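You operate a simulated robot arm through the tools that you are given. There is no shell and no other tool.

Carry out the task below with a simulated robot arm. There is one attempt and no reset: what you move stays moved.

## Task
Lock the tester out, then swap the grey adaptor for the blue one.
Fine: key off, plug into the orange cup, try START; grey adaptor on the black pad; lid shut; the plug stays out. Set down upright: orange plug.
Where things are to end (x, y in the base frame): grey adaptor within 60 mm of [-2280, 1040].

Only the result counts: the job must be done as asked and must still hold three seconds after the hand-in. Knocking over, shifting, dropping, spilling or breaking anything else fails it. A push-on lid holds only when it is set on centred and level and pressed home; a screw cap is set on level and turned clockwise until tight.

## Robot
A 6-joint arm with a two-finger parallel gripper on a trunk, on a base that drives. Base frame: it is fixed to the floor where the robot stands at the start and does not move with it; the origin is under the middle of the robot, x ahead of it, y to its left, z up. Units: mm, rad, N and s.
With the tool pointing down near the work surface it reaches from about 400 to 860 mm from the robot's upright axis, wherever it stands. Its first joint turns from -2.007 to 2.007 rad. Places, roughly: blue adaptor [-2500, 1000, 1000]; blue square coil [-3500, -1000, 750]; clear lid [-2400, 500, 1000]; green master coil [-3750, -1000, 1000]; green wide coil [-3500, -1000, 750]; grey adaptor [-2500, 500, 750]; grey master coil [-3500, -750, 1000]; inside of the orange cup [-2000, 900, 900]; key switch [-2300, 800, 900]; orange plug [-2250, 1000, 1000]; orange square coil [-3500, -1000, 750]; pink tall coil [-2750, 250, 750]; purple wide coil [-3500, -750, 750]; red master coil [-3750, -750, 1000]; socket in the clear box [-2400, 500, 900]; teal tall coil [-2750, 250, 750]; top of the black pad [-2300, 1000, 900]; white square coil [-3500, -1000, 750]; yellow square coil [-3500, -1000, 750]. Payload 4.2 kg.
The tool frame sits at the grasp point between the pads (the TCP): z along the fingers, y along the line on which they close. The tips reach 23 mm beyond it. The gripper opens to 94 mm. The fingers are 38 mm wide and 10 mm thick; the gripper's body (54 by 96 mm) begins 39 mm behind the TCP.
Orientation is that of the tool frame in the base frame, as a unit quaternion [w, x, y, z]. With the fingers straight down and closing along the base's y, the tool's x points along the base's -x, its y along +y and its z along -z.

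## Interface
- The arm moves only by the tool play_rows. Its argument "moves" is a list that holds one entry, the list of rows, each a list of 6 numbers: the shift along the base's x, y, z in mm, then the turn, a rotation vector about the base's x, y, z in rad. In form: [[[tx, ty, tz, ax, ay, az], ...]]. A call has 1 to 20 rows; each row shifts and turns the commanded pose from where the row before left it. "grip" is the finger opening in mm, from 0 to 94, set as the call begins (left out, the last holds). Each row takes 0.2 s and may step no farther than 50 mm and 0.15 rad from the row before; otherwise, or with a gripper value out of range, the whole call is refused. Where a pose cannot be reached the arm comes as near as it can. A force on the tool above 90 N (or 10 N above the force at the start of the call, whichever is more), or a blocked arm, ends the call early, and 0.2 s more pass. The fingers move at their own pace (about 108 mm/s each) and stop on an object; they squeeze with about 44 N. The grip force told is the motor's: it shows also when the fingers shut on nothing. Time passes only in rows, and 0.2 s behind the last, so rows that do not move let the fingers close. It gives the time, the measured TCP pose, the force on the tool (base axes), the opening and the grip force at its end, in the units of the frame above (readings bear some noise), with the torque about the TCP (base axes, N m) and any sound that the robot's microphone picked up.
- Cameras (640 x 400 px; columns grow to the right, rows downward): "scene" is now at [241.1, 171.6, 1235.4]; the picture's right is [-0.26, -0.97, 0.00], its down [-0.39, 0.11, -0.91] and it looks along [0.88, -0.24, -0.40] (base axes); focal length 267 px, centre (320, 200). "wrist" rides on the gripper at [86, 16, -74] in the tool frame; the picture's right is [-0.18, 0.98, 0.00], its down [-0.58, -0.11, -0.81] and it looks along [-0.79, -0.15, 0.59] (tool axes); focal length 243 px, centre (320, 200). There is no depth. A picture from a camera that has moved, and an enlarged one, comes with that camera's place and axes in the base frame and with its lens.
- snapshot(camera): a new picture of that camera. It takes no simulated time.
- raise_lower(by): slides the trunk up (or, below 0, down) by that many mm; the arm and the scene camera ride with it, the base frame stays. It gives what a move gives, with no picture.
- steer(legs): drives the robot by 1 to 6 legs, each [ahead, turn to the left] in mm and rad, along the robot's own axes; the way and the turn of a leg run together, so that a leg with both is an arc; at most 1500 mm and 3.142 rad a leg. The arm and the cameras ride along, it lands a little off, and it stops where it bumps. It gives what a move gives.
- head_to(pan, tilt): turns the head with the scene camera to pan (to the left, within 1.396 rad either way) and tilt (down, from -0.506 to 1.204), counted from straight ahead of the robot. It gives what a move gives.
- zoom(camera, box): a new picture of the part [left, top, right, bottom] of that camera's present view, enlarged. It takes no simulated time.
- job_done(): hands the job in; it is judged then, once.

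Nothing tells you exact positions but the pictures and the camera data. Unless the task says otherwise, let go and move clear before handing in.

The tools are called after "Request:" as a command line: name --argument value ..., lists and objects as JSON in quotes. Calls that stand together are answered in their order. play_rows: Moves the arm, as the interface text tells. Its arguments: {"type":"object","properties":{"moves":{"type":"array","items":{"type":"array","items":{"type":"array","items":{"type":"number"}}}},"grip":{"type":"number"}},"required":["moves"]} The other tools are called the same way: raise_lower (by) slides the trunk up or down; steer (legs) drives the base; head_to (pan, tilt) turns the head that bears the scene camera; snapshot (camera) takes a picture; zoom (camera, box) takes an enlarged picture of a part of a camera's view; job_done () hands the job in.

At the start:

```text
time: 0.0
tcp_pos: [600.5, 53.8, 1129.7]
tcp_rot: [0.0, 0.0, 1.0, -0.001]
force: [0.6, -0.7, 0.2]
wrist_torque: [-0.01, 0.01, -0.02]
finger_gap: 93.8
grip_force: 0.1
trunk travel left (down, up): [-575.0, 415.0]
robot x, y, heading: [0.5, -1.0, 0.002]
head pan, tilt: [-0.265, 0.415]
```

scene: 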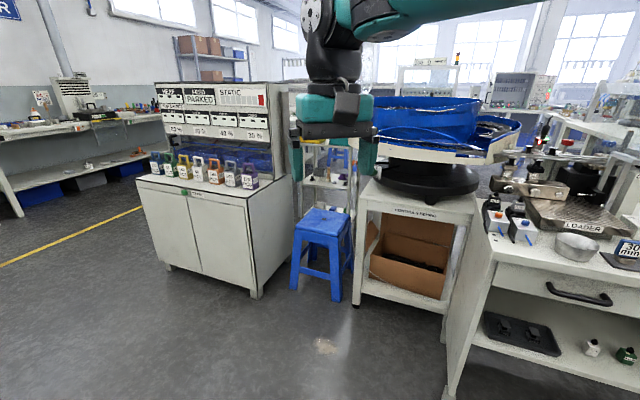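
wrist: 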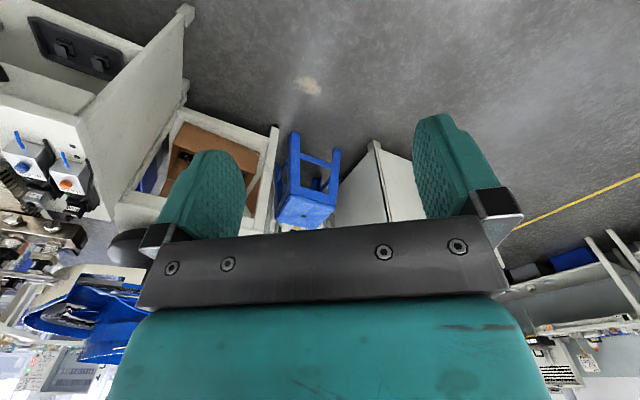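

The picture shows benches ahead of the robot, but the tester is behind it, near [-2300, 800]. I'll turn around first and look before driving any closer.

Request:
steer --legs '[[0, 2.8]]'

Request:
head_to --pan 0.0 --tilt 0.3

Request:
snapshot --camera "scene"

```text
time: 7.0
tcp_pos: [-582.9, 156.7, 1129.2]
tcp_rot: [0.0, 0.985, -0.175, 0.0]
force: [0.0, -0.5, -0.4]
wrist_torque: [-0.01, 0.02, 0.03]
finger_gap: 93.8
grip_force: 0.0
trunk travel left (down, up): [-575.0, 415.0]
robot x, y, heading: [1.1, -1.6, 2.79]
head pan, tilt: [-0.265, 0.415]
```

```text
time: 7.7
tcp_pos: [-582.8, 154.7, 1129.2]
tcp_rot: [0.0, 0.984, -0.176, 0.001]
force: [0.0, -0.7, -0.3]
wrist_torque: [-0.01, 0.0, -0.03]
finger_gap: 94.0
grip_force: 0.2
trunk travel left (down, up): [-575.0, 415.0]
robot x, y, heading: [-0.0, 2.9, 2.785]
head pan, tilt: [0.0, 0.3]
```

```text
taken
camera scene: at [-297.7, -97.5, 1246.2], right [0.35, 0.94, 0.0], down [0.28, -0.1, -0.96], along [-0.9, 0.33, -0.3], focal length 267 px, centre (320, 200)
```

scene: 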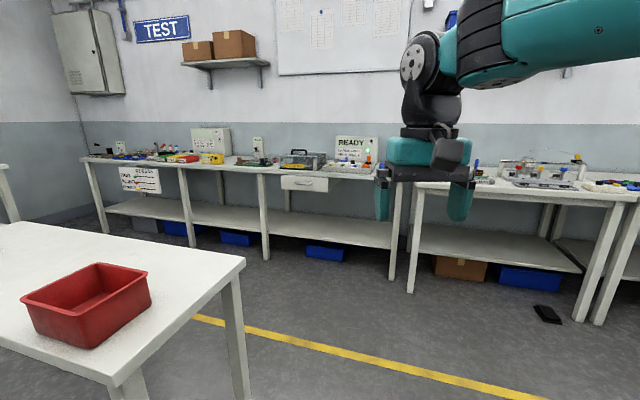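

The "READY" tester stands on the far wall bench, slightly right of centre. I'll zoom in on it to plan the approach.

Request:
zoom --camera "scene" --box '[220, 120, 420, 245]'

Request:
zoom --camera "scene" --box '[400, 130, 640, 280]'

Request:
zoom --camera "scene" --box '[70, 110, 270, 235]'

```text
3.20 times, centred on (320, 182) of scene
camera zoom: at [-297.7, -97.5, 1246.2], right [0.35, 0.94, 0.0], down [0.28, -0.1, -0.96], along [-0.9, 0.33, -0.3], focal length 853 px, centre (320, 256)
```

zoom: 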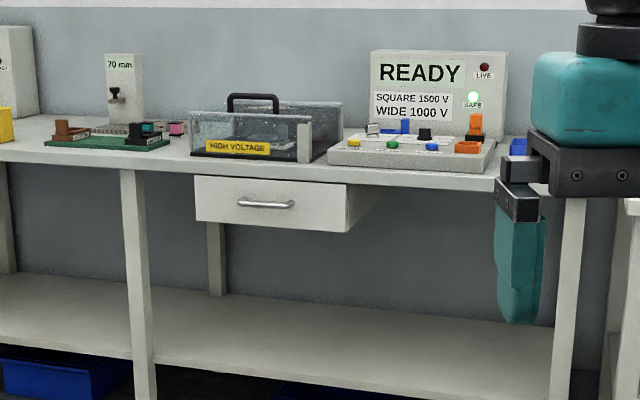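

```text
2.67 times, centred on (520, 205) of scene
camera zoom: at [-297.7, -97.5, 1246.2], right [0.35, 0.94, 0.0], down [0.28, -0.1, -0.96], along [-0.9, 0.33, -0.3], focal length 711 px, centre (-213, 187)
```

zoom: 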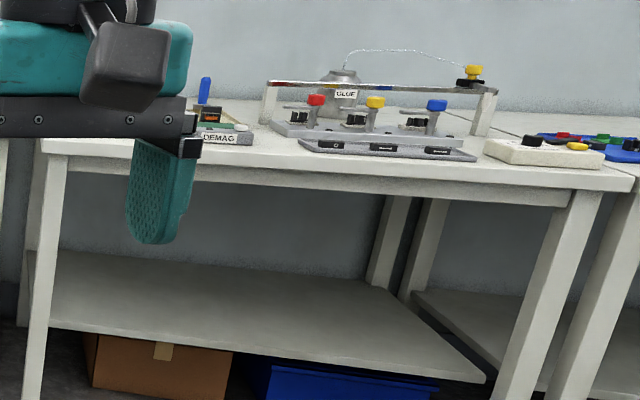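

```text
3.20 times, centred on (170, 172) of scene
camera zoom: at [-297.7, -97.5, 1246.2], right [0.35, 0.94, 0.0], down [0.28, -0.1, -0.96], along [-0.9, 0.33, -0.3], focal length 853 px, centre (800, 288)
```

zoom: 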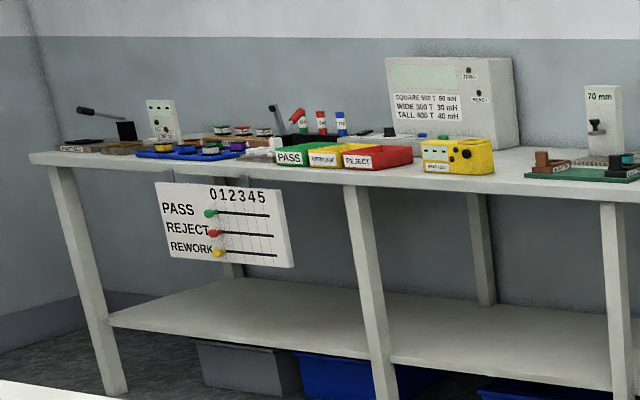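

The tester sits near [-2300, 800] with its front edge around x = -1900. The table with the red bin stays well to the left of my path, so I'll drive partway and face the bench.

Request:
steer --legs '[[0, -0.167], [1400, 0], [0, 0.523]]'

Request:
head_to --pan 0.0 --tilt 0.5

Request:
snapshot --camera "scene"

```text
time: 16.8
tcp_pos: [-1792.9, 648.9, 1130.2]
tcp_rot: [0.001, 1.0, -0.008, 0.0]
force: [0.8, 0.0, -0.4]
wrist_torque: [0.05, 0.02, -0.01]
finger_gap: 94.2
grip_force: 0.1
trunk travel left (down, up): [-575.0, 415.0]
robot x, y, heading: [-1193.5, 690.7, 3.126]
head pan, tilt: [0.0, 0.3]
```

```text
time: 17.5
tcp_pos: [-1791.3, 648.1, 1130.2]
tcp_rot: [0.0, 1.0, -0.008, 0.0]
force: [-0.4, -0.1, 0.2]
wrist_torque: [-0.06, 0.04, 0.02]
finger_gap: 93.7
grip_force: 0.1
trunk travel left (down, up): [-575.0, 415.0]
robot x, y, heading: [-1187.1, 690.3, 3.129]
head pan, tilt: [0.0, 0.499]
```

```text
taken
camera scene: at [-1437.3, 502.9, 1227.9], right [0.01, 1.0, 0.0], down [0.48, -0.01, -0.88], along [-0.88, 0.01, -0.48], focal length 267 px, centre (320, 200)
```

scene: 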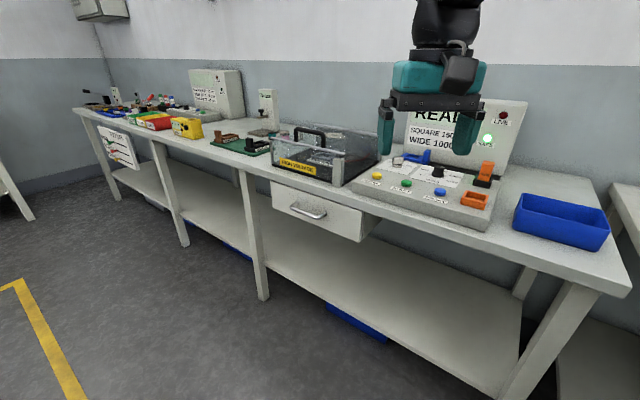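

The bench edge runs at an angle to my axes, and the tester shows up clearly with its key, plug, buttons and orange cup. I'll zoom in to read the details.

Request:
zoom --camera "scene" --box '[340, 100, 540, 225]'

Request:
zoom --camera "scene" --box '[220, 90, 420, 215]'

```text
3.20 times, centred on (440, 162) of scene
camera zoom: at [-1437.3, 502.9, 1227.9], right [0.01, 1.0, 0.0], down [0.48, -0.01, -0.88], along [-0.88, 0.01, -0.48], focal length 853 px, centre (-64, 320)
```

zoom: 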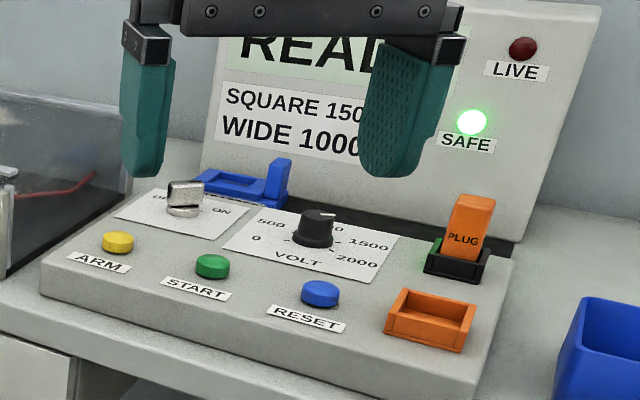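

```text
3.20 times, centred on (320, 152) of scene
camera zoom: at [-1437.3, 502.9, 1227.9], right [0.01, 1.0, 0.0], down [0.48, -0.01, -0.88], along [-0.88, 0.01, -0.48], focal length 853 px, centre (320, 352)
```

zoom: 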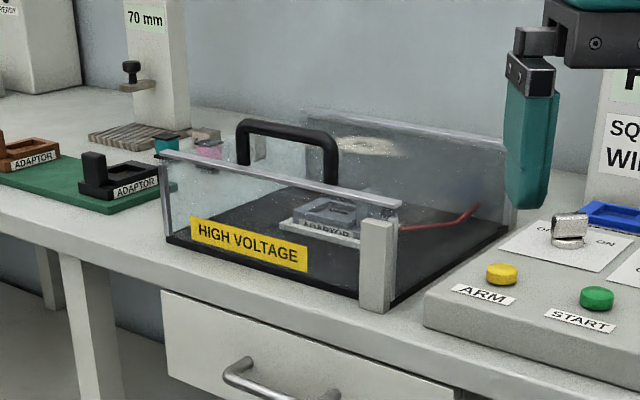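

The clear box with the handle is to the left of the tester, and the blue adaptor lies behind the key switch. I'll drive round to face the bench squarely from in front of both.

Request:
steer --legs '[[0, 0.642], [600, 0], [0, -1.287]]'

Request:
head_to --pan 0.0 --tilt 0.6

Request:
snapshot --camera "scene"

Request:
snapshot --camera "wrist"

```text
time: 25.8
tcp_pos: [-2177.3, 685.9, 1129.5]
tcp_rot: [0.0, 0.942, -0.336, 0.001]
force: [0.6, -0.7, 0.6]
wrist_torque: [0.01, 0.0, -0.02]
finger_gap: 93.9
grip_force: 0.1
trunk travel left (down, up): [-575.0, 415.0]
robot x, y, heading: [-1675.7, 350.7, 2.456]
head pan, tilt: [0.0, 0.499]
```

```text
time: 26.5
tcp_pos: [-2175.6, 687.2, 1129.7]
tcp_rot: [0.0, 0.942, -0.336, -0.001]
force: [-1.2, 0.2, -0.2]
wrist_torque: [0.02, 0.0, -0.03]
finger_gap: 94.1
grip_force: 0.0
trunk travel left (down, up): [-575.0, 415.0]
robot x, y, heading: [-1673.3, 347.9, 2.46]
head pan, tilt: [0.0, 0.6]
```

```text
taken
camera scene: at [-1986.4, 350.1, 1218.7], right [0.63, 0.78, 0.0], down [0.44, -0.36, -0.83], along [-0.64, 0.52, -0.56], focal length 267 px, centre (320, 200)
```

scene: 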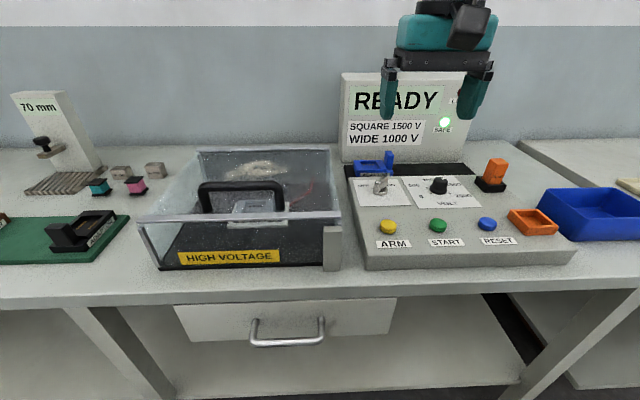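

```text
taken
camera wrist: at [-2118.6, 619.4, 1203.7], right [-0.76, -0.64, 0.0], down [-0.38, 0.45, 0.81], along [-0.52, 0.62, -0.59], focal length 243 px, centre (320, 200)
```

wrist: 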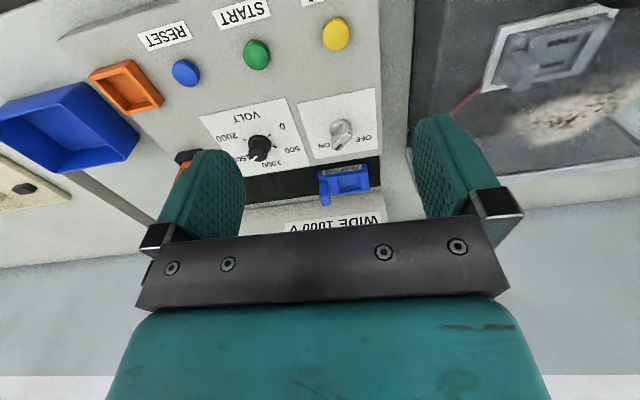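

Now I have a clean frontal view: the clear box is on the left, the panel in the middle, and the blue adaptor sits on a black strip behind the panel. I'll look at the details before I touch anything.

Request:
zoom --camera "scene" --box '[330, 140, 490, 240]'

Request:
zoom --camera "scene" --box '[440, 140, 600, 240]'

Request:
zoom --camera "scene" --box '[130, 130, 354, 270]'

Request:
zoom --camera "wrist" --box '[160, 0, 400, 220]'

Request:
zoom --camera "wrist" --box '[380, 0, 640, 200]'

```text
4.00 times, centred on (410, 190) of scene
camera zoom: at [-1986.4, 350.1, 1218.7], right [0.63, 0.78, 0.0], down [0.44, -0.36, -0.83], along [-0.64, 0.52, -0.56], focal length 1066 px, centre (-40, 240)
```

zoom: 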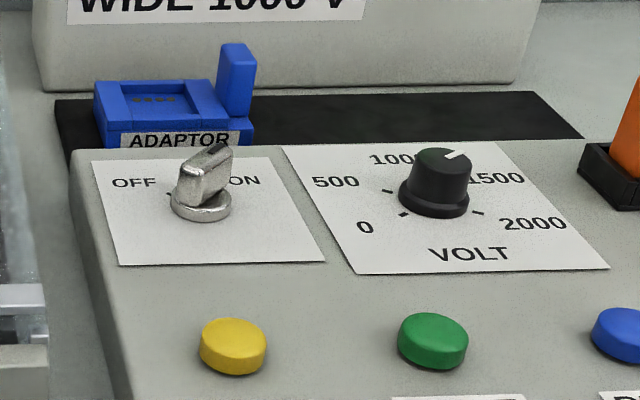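

```text
4.00 times, centred on (520, 190) of scene
camera zoom: at [-1986.4, 350.1, 1218.7], right [0.63, 0.78, 0.0], down [0.44, -0.36, -0.83], along [-0.64, 0.52, -0.56], focal length 1066 px, centre (-480, 240)
```

zoom: 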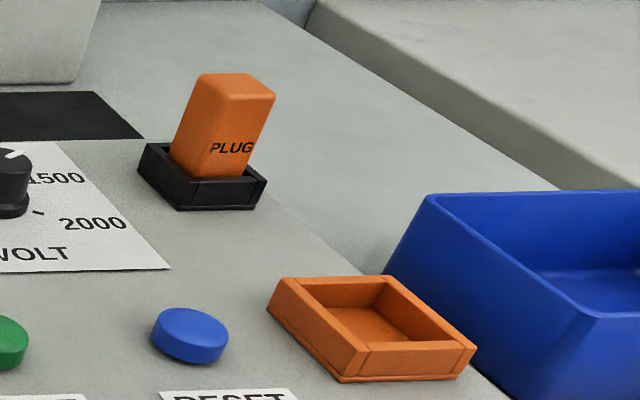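

```text
2.86 times, centred on (242, 200) of scene
camera zoom: at [-1986.4, 350.1, 1218.7], right [0.63, 0.78, 0.0], down [0.44, -0.36, -0.83], along [-0.64, 0.52, -0.56], focal length 762 px, centre (543, 200)
```

zoom: 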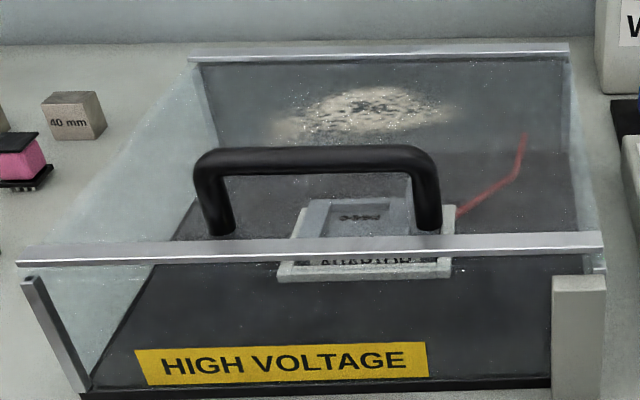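

```text
1.82 times, centred on (280, 110) of wrist
camera zoom: at [-2118.6, 619.4, 1203.7], right [-0.76, -0.64, 0.0], down [-0.38, 0.45, 0.81], along [-0.52, 0.62, -0.59], focal length 441 px, centre (393, 364)
```

zoom: 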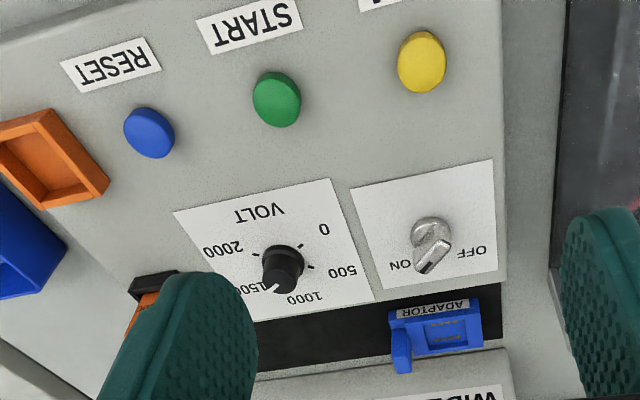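

```text
2.00 times, centred on (510, 100) of wrist
camera zoom: at [-2118.6, 619.4, 1203.7], right [-0.76, -0.64, 0.0], down [-0.38, 0.45, 0.81], along [-0.52, 0.62, -0.59], focal length 485 px, centre (-60, 400)
```

zoom: 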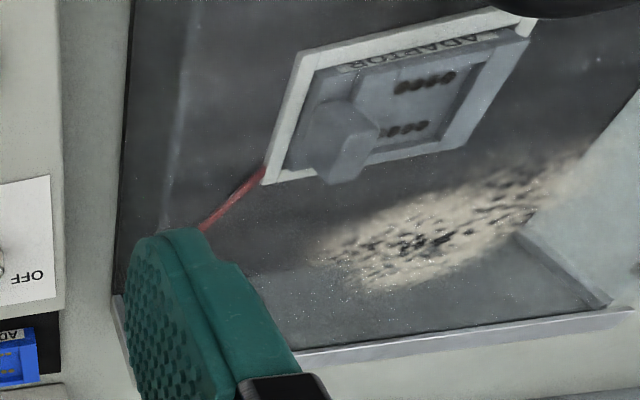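

The key's tab points to ON at about [-2306, 790, 906], so it has to turn a quarter turn counter-clockwise to OFF. I'll move above it with the fingers turned square to the tab, then check.

Request:
play_rows --moves '[[[-21.7, 17.1, -16.7, 0, 0, -0.1309], [-21.7, 17.1, -16.7, 0, 0, -0.1309], [-21.7, 17.1, -16.7, 0, 0, -0.1309], [-21.7, 17.1, -16.7, 0, 0, -0.1309], [-21.7, 17.1, -16.7, 0, 0, -0.1309], [-21.7, 17.1, -16.7, 0, 0, -0.1309], [0, 0, -30, 0, 0, 0], [0, 0, 0, 0, 0, 0]]]' --grip 50

Request:
snapshot --camera "wrist"

Request:
snapshot --camera "scene"

```text
time: 28.3
tcp_pos: [-2306.6, 789.7, 1000.4]
tcp_rot: [0.0, 0.741, -0.671, -0.001]
force: [0.2, 0.0, 0.5]
wrist_torque: [0.01, -0.01, -0.03]
finger_gap: 50.0
grip_force: 0.0
trunk travel left (down, up): [-575.0, 415.0]
robot x, y, heading: [-1674.5, 347.3, 2.456]
head pan, tilt: [0.0, 0.6]
```

```text
taken
camera wrist: at [-2313.4, 701.9, 1073.8], right [-1.0, 0.09, 0.0], down [0.05, 0.59, 0.81], along [0.07, 0.8, -0.59], focal length 243 px, centre (320, 200)
```

wrist: 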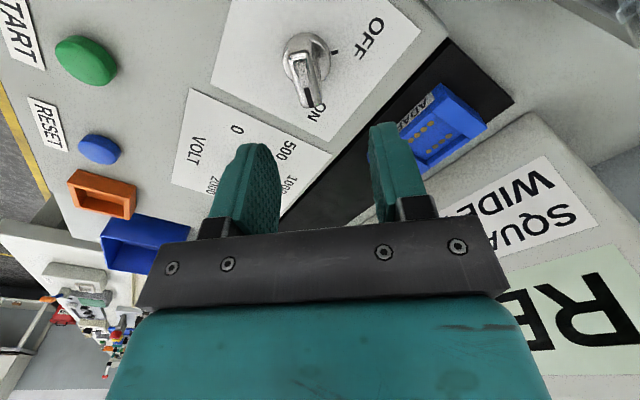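

```text
taken
camera scene: at [-1986.4, 350.0, 1218.7], right [0.63, 0.78, 0.0], down [0.44, -0.36, -0.83], along [-0.64, 0.52, -0.56], focal length 267 px, centre (320, 200)
```

scene: 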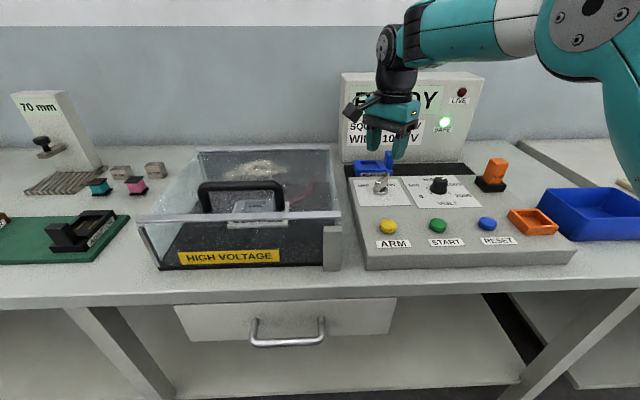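

The fingers now straddle the key's line, and I can see the OFF tick a quarter turn counter-clockwise from the tab. I'll zoom in for an exact fix on the tab.

Request:
zoom --camera "wrist" --box '[240, 10, 400, 110]'

Request:
zoom --camera "scene" --box '[340, 150, 420, 200]'

Request:
zoom --camera "scene" --box '[440, 140, 600, 240]'

```text
4.00 times, centred on (320, 60) of wrist
camera zoom: at [-2313.4, 701.9, 1073.8], right [-1.0, 0.09, 0.0], down [0.05, 0.59, 0.81], along [0.07, 0.8, -0.59], focal length 970 px, centre (320, 760)
```

zoom: 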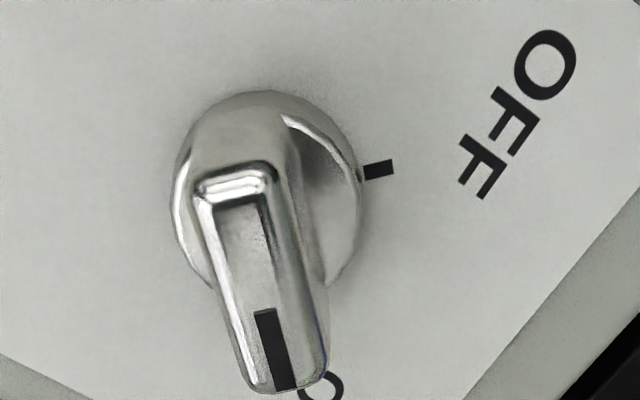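

```text
8.00 times, centred on (380, 175) of scene
camera zoom: at [-1986.4, 350.0, 1218.7], right [0.63, 0.78, 0.0], down [0.44, -0.36, -0.83], along [-0.64, 0.52, -0.56], focal length 2133 px, centre (-160, 400)
```

zoom: 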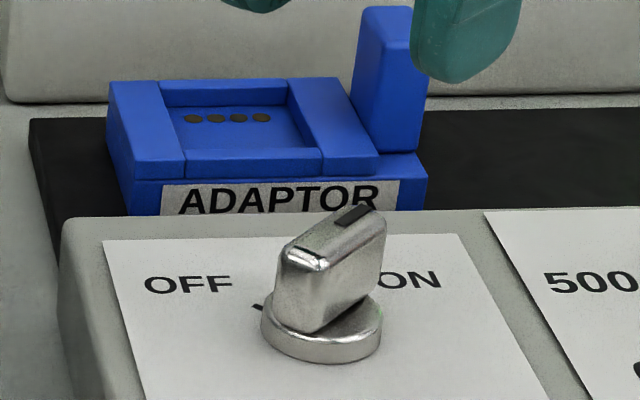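

```text
4.00 times, centred on (520, 190) of scene
camera zoom: at [-1986.4, 350.0, 1218.7], right [0.63, 0.78, 0.0], down [0.44, -0.36, -0.83], along [-0.64, 0.52, -0.56], focal length 1066 px, centre (-480, 240)
```

zoom: 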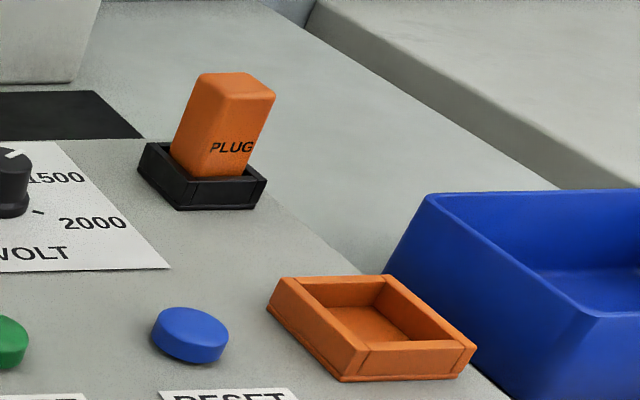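

The key's axis is at about [-2297.5, 778], its tab top is at z ≈ 925 and the panel is at z ≈ 887. I'll lower over it, grip it and check before turning.

Request:
play_rows --moves '[[[9, -11.5, 0, 0, 0, 0], [0, 0, -30, 0, 0, 0], [0, 0, -30, 0, 0, 0], [0, 0, -20, 0, 0, 0], [0, 0, 0, 0, 0, 0]]]'

Request:
snapshot --camera "wrist"

Request:
zoom --camera "scene" --box '[340, 130, 440, 192]'

```text
time: 29.5
tcp_pos: [-2297.0, 777.5, 920.4]
tcp_rot: [-0.001, 0.742, -0.671, -0.001]
force: [1.1, 0.5, 0.4]
wrist_torque: [-0.01, 0.0, 0.03]
finger_gap: 49.9
grip_force: 0.0
trunk travel left (down, up): [-575.0, 415.0]
robot x, y, heading: [-1674.9, 348.1, 2.458]
head pan, tilt: [0.0, 0.6]
```

```text
taken
camera wrist: at [-2303.8, 689.9, 993.8], right [-1.0, 0.09, 0.0], down [0.05, 0.59, 0.81], along [0.07, 0.8, -0.59], focal length 243 px, centre (320, 200)
```

wrist: 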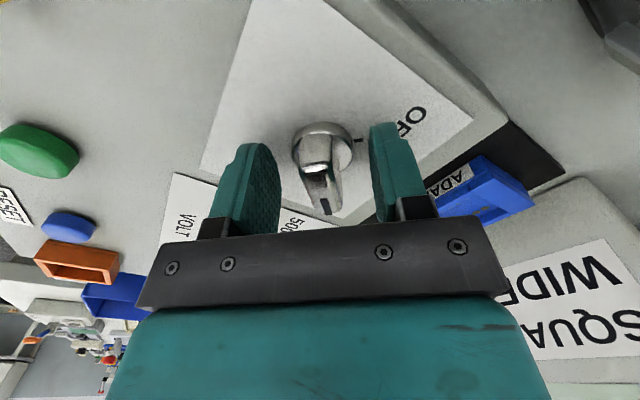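

```text
6.40 times, centred on (390, 161) of scene
camera zoom: at [-1986.4, 350.0, 1218.7], right [0.63, 0.78, 0.0], down [0.44, -0.36, -0.83], along [-0.64, 0.52, -0.56], focal length 1706 px, centre (-128, 450)
```

zoom: 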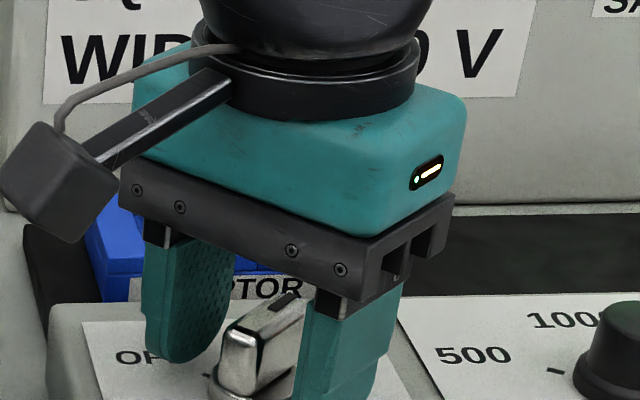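

The key tab sits centred between the fingers, so I'm closing on it.

Request:
play_rows --moves '[[[0, 0, 0, 0, 0, 0], [0, 0, 0, 0, 0, 0], [0, 0, 0, 0, 0, 0]]]' --grip 0

Request:
snapshot --camera "wrist"

```text
time: 30.3
tcp_pos: [-2297.2, 777.6, 919.7]
tcp_rot: [0.0, 0.741, -0.671, 0.0]
force: [-5.6, 0.6, -4.7]
wrist_torque: [0.32, 0.21, 0.03]
finger_gap: 33.6
grip_force: 45.2
trunk travel left (down, up): [-575.0, 415.0]
robot x, y, heading: [-1677.1, 345.9, 2.458]
head pan, tilt: [0.0, 0.6]
```

```text
taken
camera wrist: at [-2304.3, 689.9, 993.8], right [-1.0, 0.08, 0.0], down [0.05, 0.59, 0.81], along [0.07, 0.8, -0.59], focal length 243 px, centre (320, 200)
```

wrist: 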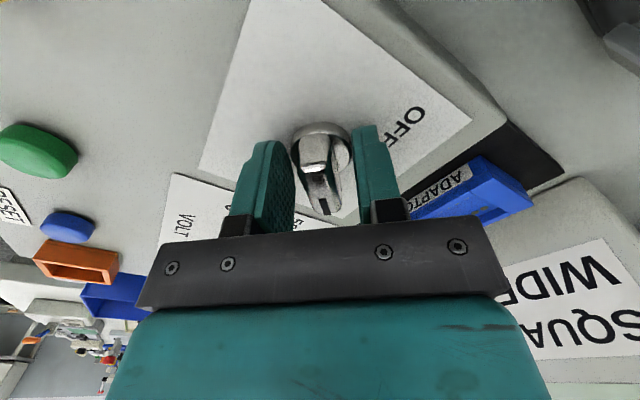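

The fingers stopped at 33.6 mm, which means they're on the round base and not the tab. I'll open, rise 9 mm and close again.

Request:
play_rows --moves '[[[0, 0, 0, 0, 0, 0], [0, 0, 0, 0, 0, 0], [0, 0, 9, 0, 0, 0], [0, 0, 0, 0, 0, 0]]]' --grip 50

Request:
play_rows --moves '[[[0, 0, 0, 0, 0, 0], [0, 0, 0, 0, 0, 0], [0, 0, 0, 0, 0, 0]]]' --grip 0

Request:
snapshot --camera "wrist"

```text
time: 31.3
tcp_pos: [-2297.2, 777.8, 927.8]
tcp_rot: [0.0, 0.741, -0.672, -0.001]
force: [-0.6, -0.1, -0.7]
wrist_torque: [0.0, -0.03, -0.02]
finger_gap: 50.1
grip_force: 0.0
trunk travel left (down, up): [-575.0, 415.0]
robot x, y, heading: [-1679.3, 346.8, 2.453]
head pan, tilt: [0.0, 0.6]
```

```text
time: 32.1
tcp_pos: [-2298.0, 778.1, 929.8]
tcp_rot: [0.0, 0.742, -0.671, -0.002]
force: [-3.5, 2.3, 1.9]
wrist_torque: [-0.07, -0.05, 1.46]
finger_gap: 16.6
grip_force: 44.7
trunk travel left (down, up): [-575.0, 415.0]
robot x, y, heading: [-1675.9, 350.2, 2.459]
head pan, tilt: [0.0, 0.6]
```

```text
taken
camera wrist: at [-2304.2, 690.4, 1002.7], right [-1.0, 0.08, 0.0], down [0.05, 0.59, 0.81], along [0.07, 0.8, -0.59], focal length 243 px, centre (320, 200)
```

wrist: 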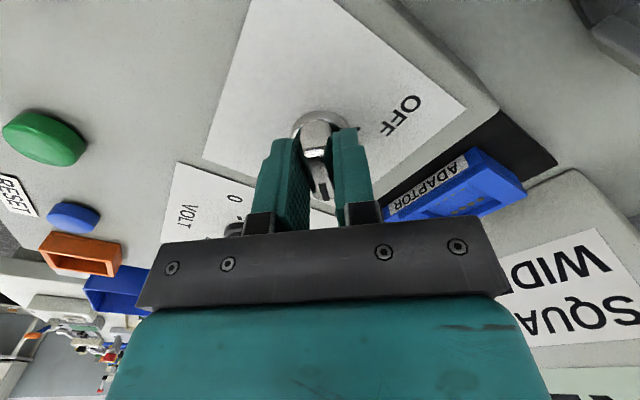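

The tab is firmly gripped at 16.6 mm. I'm turning it counter-clockwise toward OFF.

Request:
play_rows --moves '[[[0, 0, 0, 0, 0, 0.12], [0, 0, 0, 0, 0, 0.12], [0, 0, 0, 0, 0, 0.12], [0, 0, 0, 0, 0, 0.12], [0, 0, 0, 0, 0, 0.12], [0, 0, 0, 0, 0, 0.12]]]'

Request:
snapshot --camera "wrist"

```text
time: 33.5
tcp_pos: [-2295.2, 777.1, 928.1]
tcp_rot: [0.001, 0.93, -0.367, -0.001]
force: [8.5, 11.5, 12.3]
wrist_torque: [-0.36, -0.87, -0.07]
finger_gap: 15.9
grip_force: 45.3
trunk travel left (down, up): [-575.0, 415.0]
robot x, y, heading: [-1676.0, 346.5, 2.456]
head pan, tilt: [0.0, 0.6]
```

```text
taken
camera wrist: at [-2242.8, 708.1, 1002.7], right [-0.81, -0.59, 0.0], down [-0.35, 0.48, 0.81], along [-0.48, 0.65, -0.59], focal length 243 px, centre (320, 200)
```

wrist: 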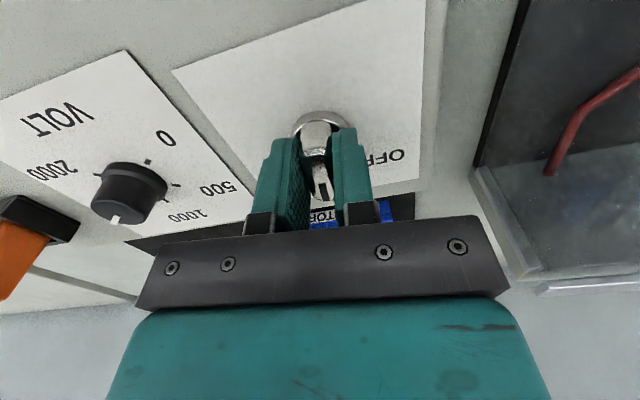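

The key is turning with the gripper, so I'll finish the quarter turn.

Request:
play_rows --moves '[[[0, 0, 0, 0, 0, 0.12], [0, 0, 0, 0, 0, 0.12], [0, 0, 0, 0, 0, 0.12], [0, 0, 0, 0, 0, 0.12], [0, 0, 0, 0, 0, 0.12], [0, 0, 0, 0, 0, 0.12], [0, 0, 0, 0, 0, 0.13], [0, 0, 0, 0, 0, 0]]]'

Request:
snapshot --camera "wrist"

Request:
zoom --camera "scene" --box '[340, 130, 440, 192]'

```text
time: 35.3
tcp_pos: [-2295.0, 781.0, 927.8]
tcp_rot: [0.001, 0.999, 0.046, 0.001]
force: [26.1, 31.9, 8.6]
wrist_torque: [0.39, -1.11, -0.06]
finger_gap: 16.0
grip_force: 45.3
trunk travel left (down, up): [-575.0, 415.0]
robot x, y, heading: [-1677.0, 350.9, 2.459]
head pan, tilt: [0.0, 0.6]
```

```text
taken
camera wrist: at [-2206.5, 773.3, 1002.7], right [-0.09, -1.0, 0.0], down [-0.59, 0.05, 0.81], along [-0.8, 0.07, -0.59], focal length 243 px, centre (320, 200)
```

wrist: 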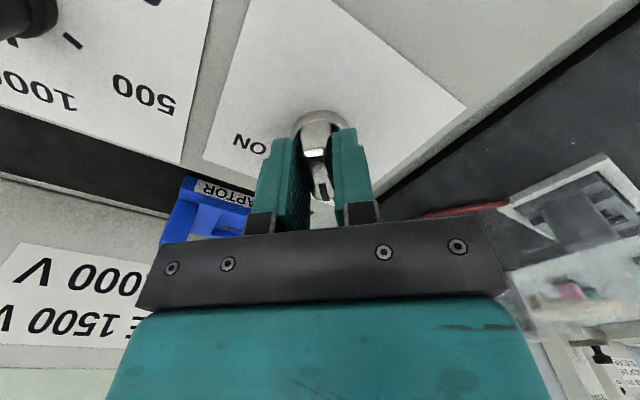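

```text
6.40 times, centred on (390, 161) of scene
camera zoom: at [-1984.9, 351.6, 1219.0], right [0.63, 0.77, 0.0], down [0.44, -0.36, -0.83], along [-0.64, 0.52, -0.56], focal length 1706 px, centre (-128, 450)
```

zoom: 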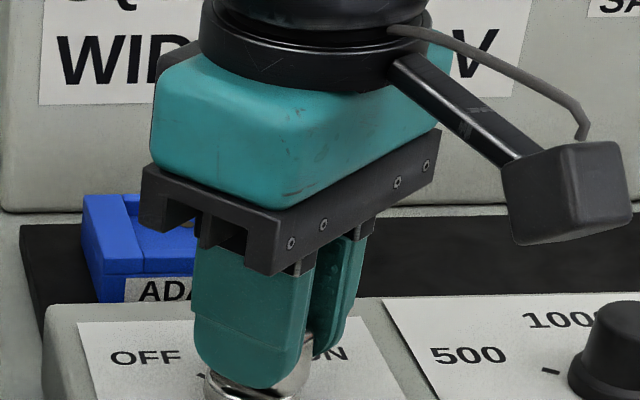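

The turn is complete. I'll release, rise and check where the key points.

Request:
play_rows --moves '[[[0, 0, 0, 0, 0, 0], [0, 0, 0, 0, 0, 0], [0, 0, 20, 0, 0, 0], [0, 0, 30, 0, 0, 0], [0, 0, 40, 0, 0, 0], [0, 0, 0, 0, 0, 0]]]' --grip 40

Request:
snapshot --camera "wrist"

Request:
zoom --camera "scene" --box '[330, 70, 490, 200]'

```text
time: 36.7
tcp_pos: [-2296.5, 777.0, 1018.0]
tcp_rot: [0.0, 0.999, 0.049, 0.0]
force: [-0.1, -0.6, -0.9]
wrist_torque: [0.01, 0.0, -0.03]
finger_gap: 39.9
grip_force: 0.0
trunk travel left (down, up): [-575.0, 415.0]
robot x, y, heading: [-1678.5, 347.2, 2.459]
head pan, tilt: [0.0, 0.6]
```

```text
taken
camera wrist: at [-2208.4, 769.1, 1092.5], right [-0.09, -1.0, 0.0], down [-0.59, 0.05, 0.81], along [-0.8, 0.07, -0.59], focal length 243 px, centre (320, 200)
```

wrist: 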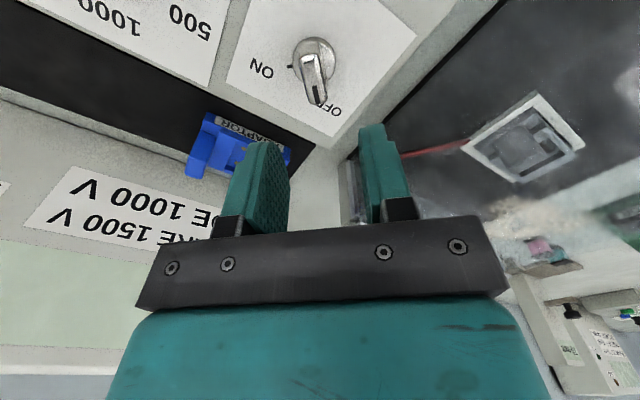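

```text
3.08 times, centred on (410, 135) of scene
camera zoom: at [-1986.2, 350.4, 1218.7], right [0.63, 0.78, 0.0], down [0.44, -0.36, -0.83], along [-0.64, 0.52, -0.56], focal length 820 px, centre (43, 400)
```

zoom: 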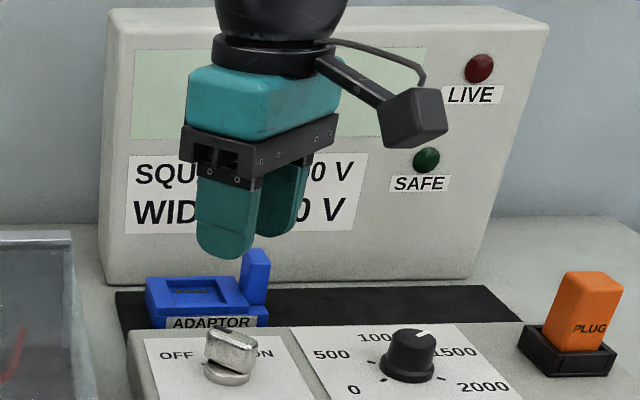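

The key points to OFF and both lights are dark. Next is the orange plug near [-2150, 988], which I'll inspect from above with the fingers set to close front-to-back.

Request:
play_rows --moves '[[[0, 0, 40, 0, 0, 0], [24.4, 35.2, 3.7, 0, 0, 0.1309], [24.4, 35.2, 3.7, 0, 0, 0.1309], [24.4, 35.2, 3.7, 0, 0, 0.1309], [24.4, 35.2, 3.7, 0, 0, 0.1309], [24.4, 35.2, 3.7, 0, 0, 0.1309], [24.4, 35.2, 3.7, 0, 0, 0.1309], [0, 0, 0, 0, 0, 0]]]' --grip 70

Request:
snapshot --camera "wrist"

Request:
snapshot --camera "scene"

Request:
zoom --camera "wrist" --box '[240, 0, 420, 140]'

```text
time: 38.5
tcp_pos: [-2152.1, 988.7, 1081.7]
tcp_rot: [0.0, 0.903, 0.429, 0.0]
force: [0.6, 0.0, 0.0]
wrist_torque: [0.0, 0.03, 0.0]
finger_gap: 70.2
grip_force: 0.1
trunk travel left (down, up): [-575.0, 415.0]
robot x, y, heading: [-1677.1, 350.0, 2.457]
head pan, tilt: [0.0, 0.6]
```

```text
taken
camera wrist: at [-2082.6, 1044.9, 1156.5], right [0.65, -0.76, 0.0], down [-0.45, -0.38, 0.81], along [-0.62, -0.52, -0.59], focal length 243 px, centre (320, 200)
```

wrist: 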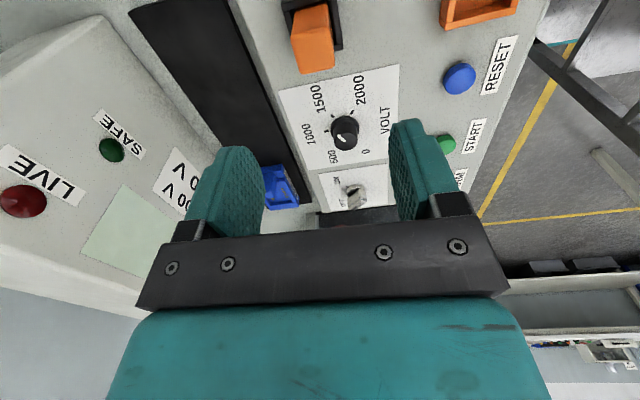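

```text
taken
camera scene: at [-1986.1, 350.4, 1218.7], right [0.63, 0.78, 0.0], down [0.44, -0.36, -0.83], along [-0.64, 0.52, -0.56], focal length 267 px, centre (320, 200)
```

scene: 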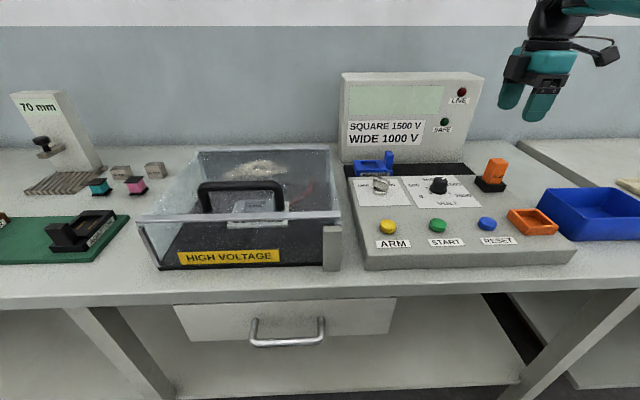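

```text
2.86 times, centred on (330, 70) of wrist
camera zoom: at [-2082.6, 1044.9, 1156.5], right [0.65, -0.76, 0.0], down [-0.45, -0.38, 0.81], along [-0.62, -0.52, -0.59], focal length 693 px, centre (291, 571)
```

zoom: 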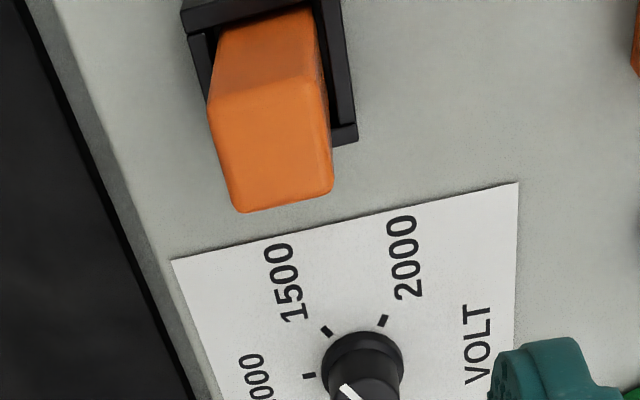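

The plug top is at about [-2150.5, 992, 950]. I'll go down halfway and check its alignment between the fingers.

Request:
play_rows --moves '[[[1.5, 3.5, -40, 0, 0, 0], [0, 0, -40, 0, 0, 0], [0, 0, -32, 0, 0, 0], [0, 0, 0, 0, 0, 0]]]'

Request:
snapshot --camera "wrist"

Request:
zoom --camera "scene" --box '[440, 120, 600, 240]'

```text
time: 39.5
tcp_pos: [-2151.2, 993.3, 969.8]
tcp_rot: [0.0, 0.904, 0.428, 0.0]
force: [-0.2, -0.8, 0.1]
wrist_torque: [-0.05, 0.02, -0.03]
finger_gap: 70.0
grip_force: 0.0
trunk travel left (down, up): [-575.0, 415.0]
robot x, y, heading: [-1674.7, 352.3, 2.457]
head pan, tilt: [0.0, 0.6]
```

```text
taken
camera wrist: at [-2082.8, 1049.6, 1042.2], right [0.64, -0.76, 0.0], down [-0.45, -0.38, 0.81], along [-0.62, -0.52, -0.59], focal length 243 px, centre (320, 200)
```

wrist: 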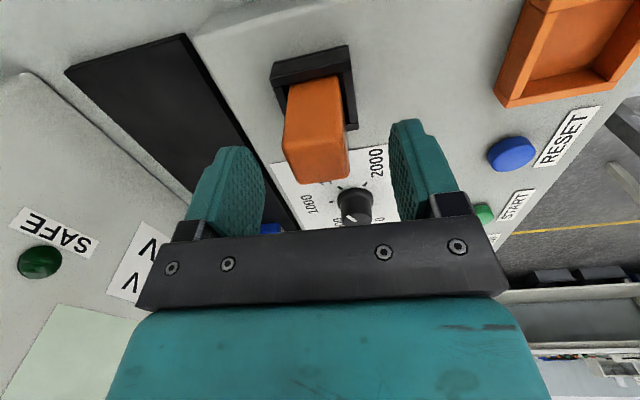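

```text
3.33 times, centred on (520, 180) of scene
camera zoom: at [-1986.1, 350.4, 1218.7], right [0.63, 0.78, 0.0], down [0.44, -0.36, -0.83], along [-0.64, 0.52, -0.56], focal length 889 px, centre (-347, 267)
```

zoom: 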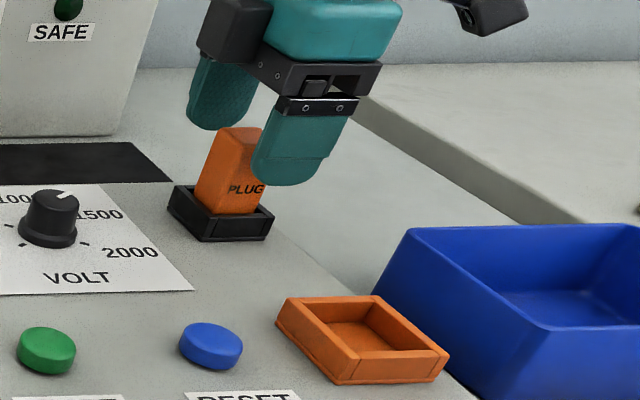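

The plug is well centred between the fingers, so I'm lowering to grip height and closing.

Request:
play_rows --moves '[[[0, 0, -16, 0, 0, 0], [0, 0, -15, 0, 0, 0], [0, 0, 0, 0, 0, 0]]]'

Request:
play_rows --moves '[[[0, 0, 0, 0, 0, 0], [0, 0, 0, 0, 0, 0], [0, 0, 0, 0, 0, 0]]]' --grip 0

Request:
snapshot --camera "wrist"

Request:
zoom --camera "scene" --box '[440, 120, 600, 240]'

```text
time: 40.3
tcp_pos: [-2150.0, 992.8, 936.3]
tcp_rot: [0.0, 0.904, 0.428, 0.001]
force: [-0.2, 0.1, 0.4]
wrist_torque: [0.02, -0.01, 0.02]
finger_gap: 69.9
grip_force: 0.1
trunk travel left (down, up): [-575.0, 415.0]
robot x, y, heading: [-1673.0, 348.0, 2.454]
head pan, tilt: [0.0, 0.6]
```

```text
time: 41.1
tcp_pos: [-2150.0, 993.4, 937.9]
tcp_rot: [0.0, 0.904, 0.428, 0.0]
force: [-0.8, 1.8, 0.2]
wrist_torque: [0.03, 0.06, 0.01]
finger_gap: 29.4
grip_force: 43.9
trunk travel left (down, up): [-575.0, 415.0]
robot x, y, heading: [-1680.1, 349.9, 2.456]
head pan, tilt: [0.0, 0.6]
```

```text
taken
camera wrist: at [-2081.3, 1050.2, 1011.4], right [0.64, -0.76, 0.0], down [-0.45, -0.38, 0.81], along [-0.62, -0.52, -0.59], focal length 243 px, centre (320, 200)
```

wrist: 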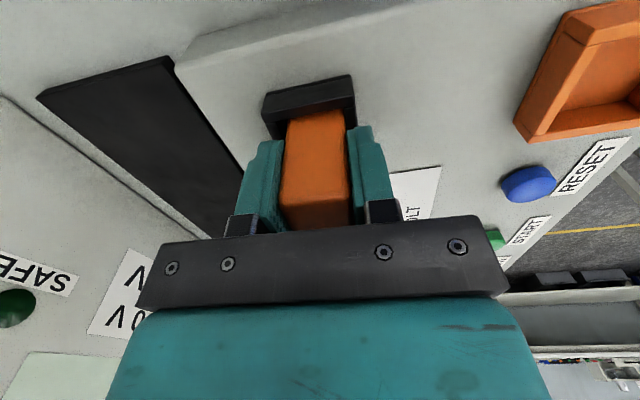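

```text
3.33 times, centred on (520, 180) of scene
camera zoom: at [-1986.2, 350.5, 1218.7], right [0.63, 0.78, 0.0], down [0.44, -0.36, -0.82], along [-0.64, 0.52, -0.57], focal length 889 px, centre (-347, 267)
```

zoom: 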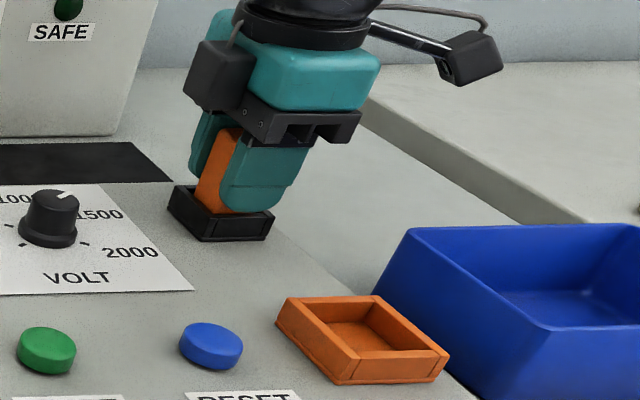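

The plug is held at 29.4 mm, so I'll pull it straight up.

Request:
play_rows --moves '[[[0, 0, 10, 0, 0, 0], [0, 0, 15, 0, 0, 0], [0, 0, 25, 0, 0, 0], [0, 0, 30, 0, 0, 0], [0, 0, 0, 0, 0, 0]]]'

Request:
snapshot --camera "wrist"

Request:
zoom --camera "scene" --box '[440, 90, 640, 240]'

```text
time: 42.3
tcp_pos: [-2149.2, 992.8, 1015.8]
tcp_rot: [0.0, 0.904, 0.428, 0.0]
force: [0.3, -0.7, -1.1]
wrist_torque: [-0.02, 0.01, 0.0]
finger_gap: 29.4
grip_force: 43.8
trunk travel left (down, up): [-575.0, 415.0]
robot x, y, heading: [-1676.1, 352.7, 2.457]
head pan, tilt: [0.0, 0.6]
```

```text
taken
camera wrist: at [-2081.2, 1049.2, 1091.2], right [0.64, -0.76, 0.0], down [-0.45, -0.38, 0.81], along [-0.62, -0.52, -0.59], focal length 243 px, centre (320, 200)
```

wrist: 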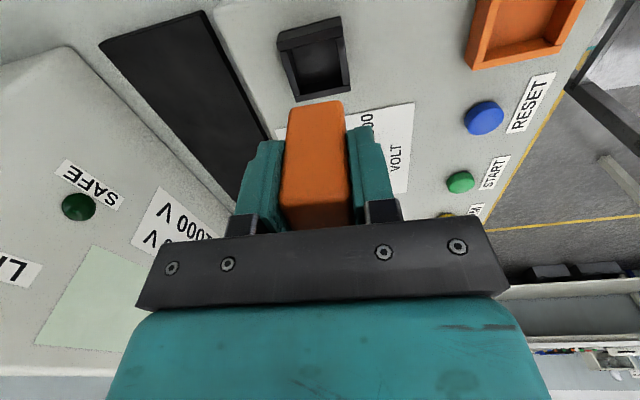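

```text
2.67 times, centred on (540, 165) of scene
camera zoom: at [-1986.1, 350.5, 1218.7], right [0.63, 0.78, 0.0], down [0.44, -0.36, -0.83], along [-0.64, 0.52, -0.57], focal length 711 px, centre (-267, 293)
```

zoom: 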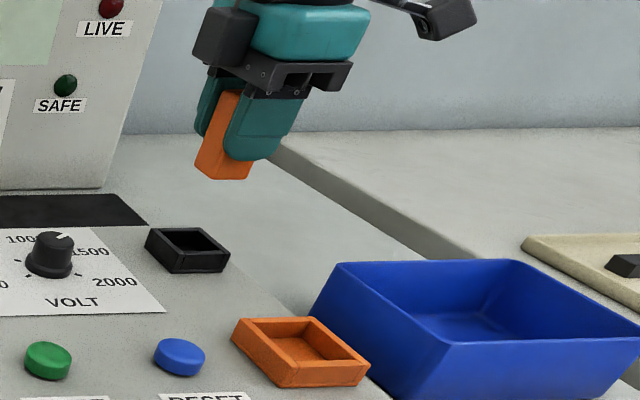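

The plug is out of its socket. I'll carry it above the orange cup near [-2039, 906] and check the alignment.

Request:
play_rows --moves '[[[36.7, -29, 5, 0, 0, 0], [36.7, -29, 5, 0, 0, 0], [36.7, -29, 0, 0, 0, 0], [0, 0, 0, 0, 0, 0]]]'

Request:
snapshot --camera "wrist"

Request:
zoom --camera "wrist" --box '[240, 0, 440, 125]'

Request:
zoom --camera "scene" --box '[460, 120, 620, 240]'

```text
time: 43.3
tcp_pos: [-2039.5, 903.5, 1028.5]
tcp_rot: [-0.001, 0.904, 0.428, 0.0]
force: [0.0, 0.1, -0.8]
wrist_torque: [0.03, -0.03, 0.0]
finger_gap: 29.2
grip_force: 43.7
trunk travel left (down, up): [-575.0, 415.0]
robot x, y, heading: [-1677.4, 344.3, 2.46]
head pan, tilt: [0.0, 0.6]
```

```text
taken
camera wrist: at [-1971.1, 960.9, 1102.8], right [0.64, -0.76, 0.0], down [-0.45, -0.38, 0.81], along [-0.62, -0.52, -0.59], focal length 243 px, centre (320, 200)
```

wrist: 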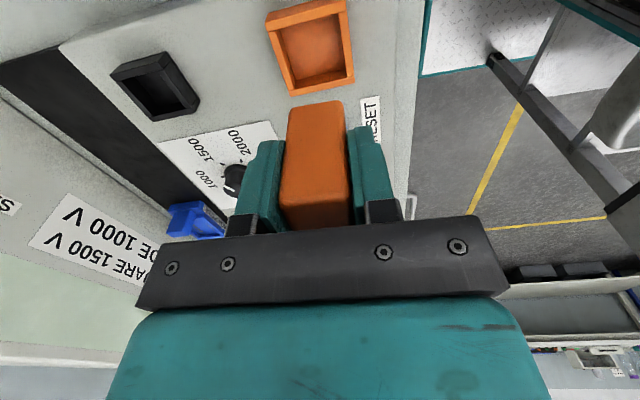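

```text
3.20 times, centred on (340, 62) of wrist
camera zoom: at [-1971.1, 960.9, 1102.8], right [0.64, -0.76, 0.0], down [-0.45, -0.38, 0.81], along [-0.62, -0.52, -0.59], focal length 776 px, centre (256, 640)
```

zoom: 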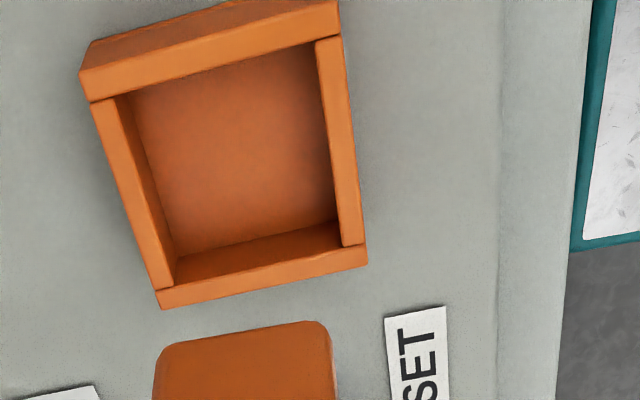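

```text
3.33 times, centred on (540, 180) of scene
camera zoom: at [-1986.2, 350.5, 1218.7], right [0.63, 0.77, 0.0], down [0.44, -0.36, -0.82], along [-0.64, 0.52, -0.57], focal length 889 px, centre (-413, 267)
```

zoom: 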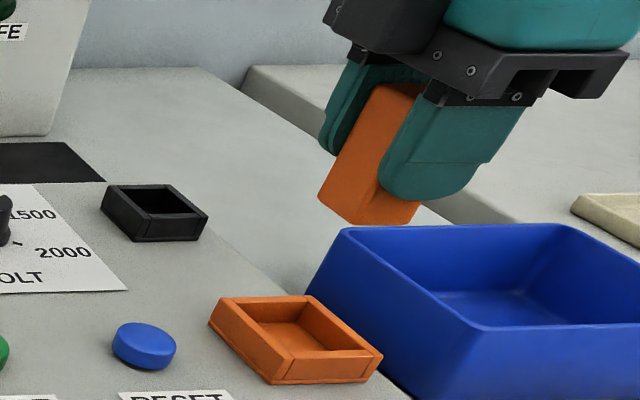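

The cup's centre is at about [-2040, 909] and its inside is roomy, about 50 mm. I'll align and lower partway, then check.

Request:
play_rows --moves '[[[-0.5, 5.5, 0, 0, 0, 0], [0, 0, -35, 0, 0, 0], [0, 0, -30, 0, 0, 0], [0, 0, 0, 0, 0, 0]]]'

Request:
snapshot --camera "wrist"

Request:
zoom --camera "scene" --box '[460, 150, 620, 250]'

```text
time: 44.3
tcp_pos: [-2040.2, 912.7, 962.3]
tcp_rot: [0.0, 0.904, 0.428, 0.0]
force: [0.2, -0.1, -0.9]
wrist_torque: [-0.01, -0.02, 0.0]
finger_gap: 29.6
grip_force: 44.7
trunk travel left (down, up): [-575.0, 415.0]
robot x, y, heading: [-1676.3, 346.1, 2.458]
head pan, tilt: [0.0, 0.6]
```

```text
taken
camera wrist: at [-1971.6, 969.1, 1036.1], right [0.64, -0.76, 0.0], down [-0.45, -0.38, 0.81], along [-0.62, -0.52, -0.59], focal length 243 px, centre (320, 200)
```

wrist: 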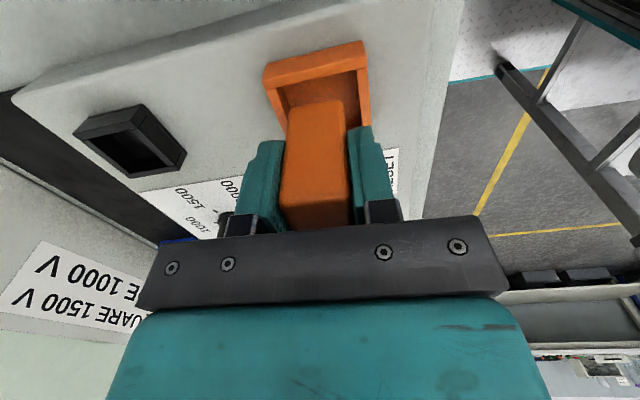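

```text
4.00 times, centred on (540, 200) of scene
camera zoom: at [-1986.1, 350.4, 1218.7], right [0.63, 0.78, 0.0], down [0.44, -0.36, -0.83], along [-0.64, 0.52, -0.56], focal length 1066 px, centre (-560, 200)
```

zoom: 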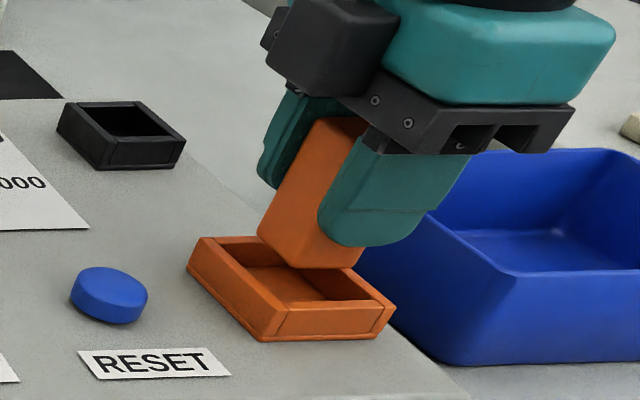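

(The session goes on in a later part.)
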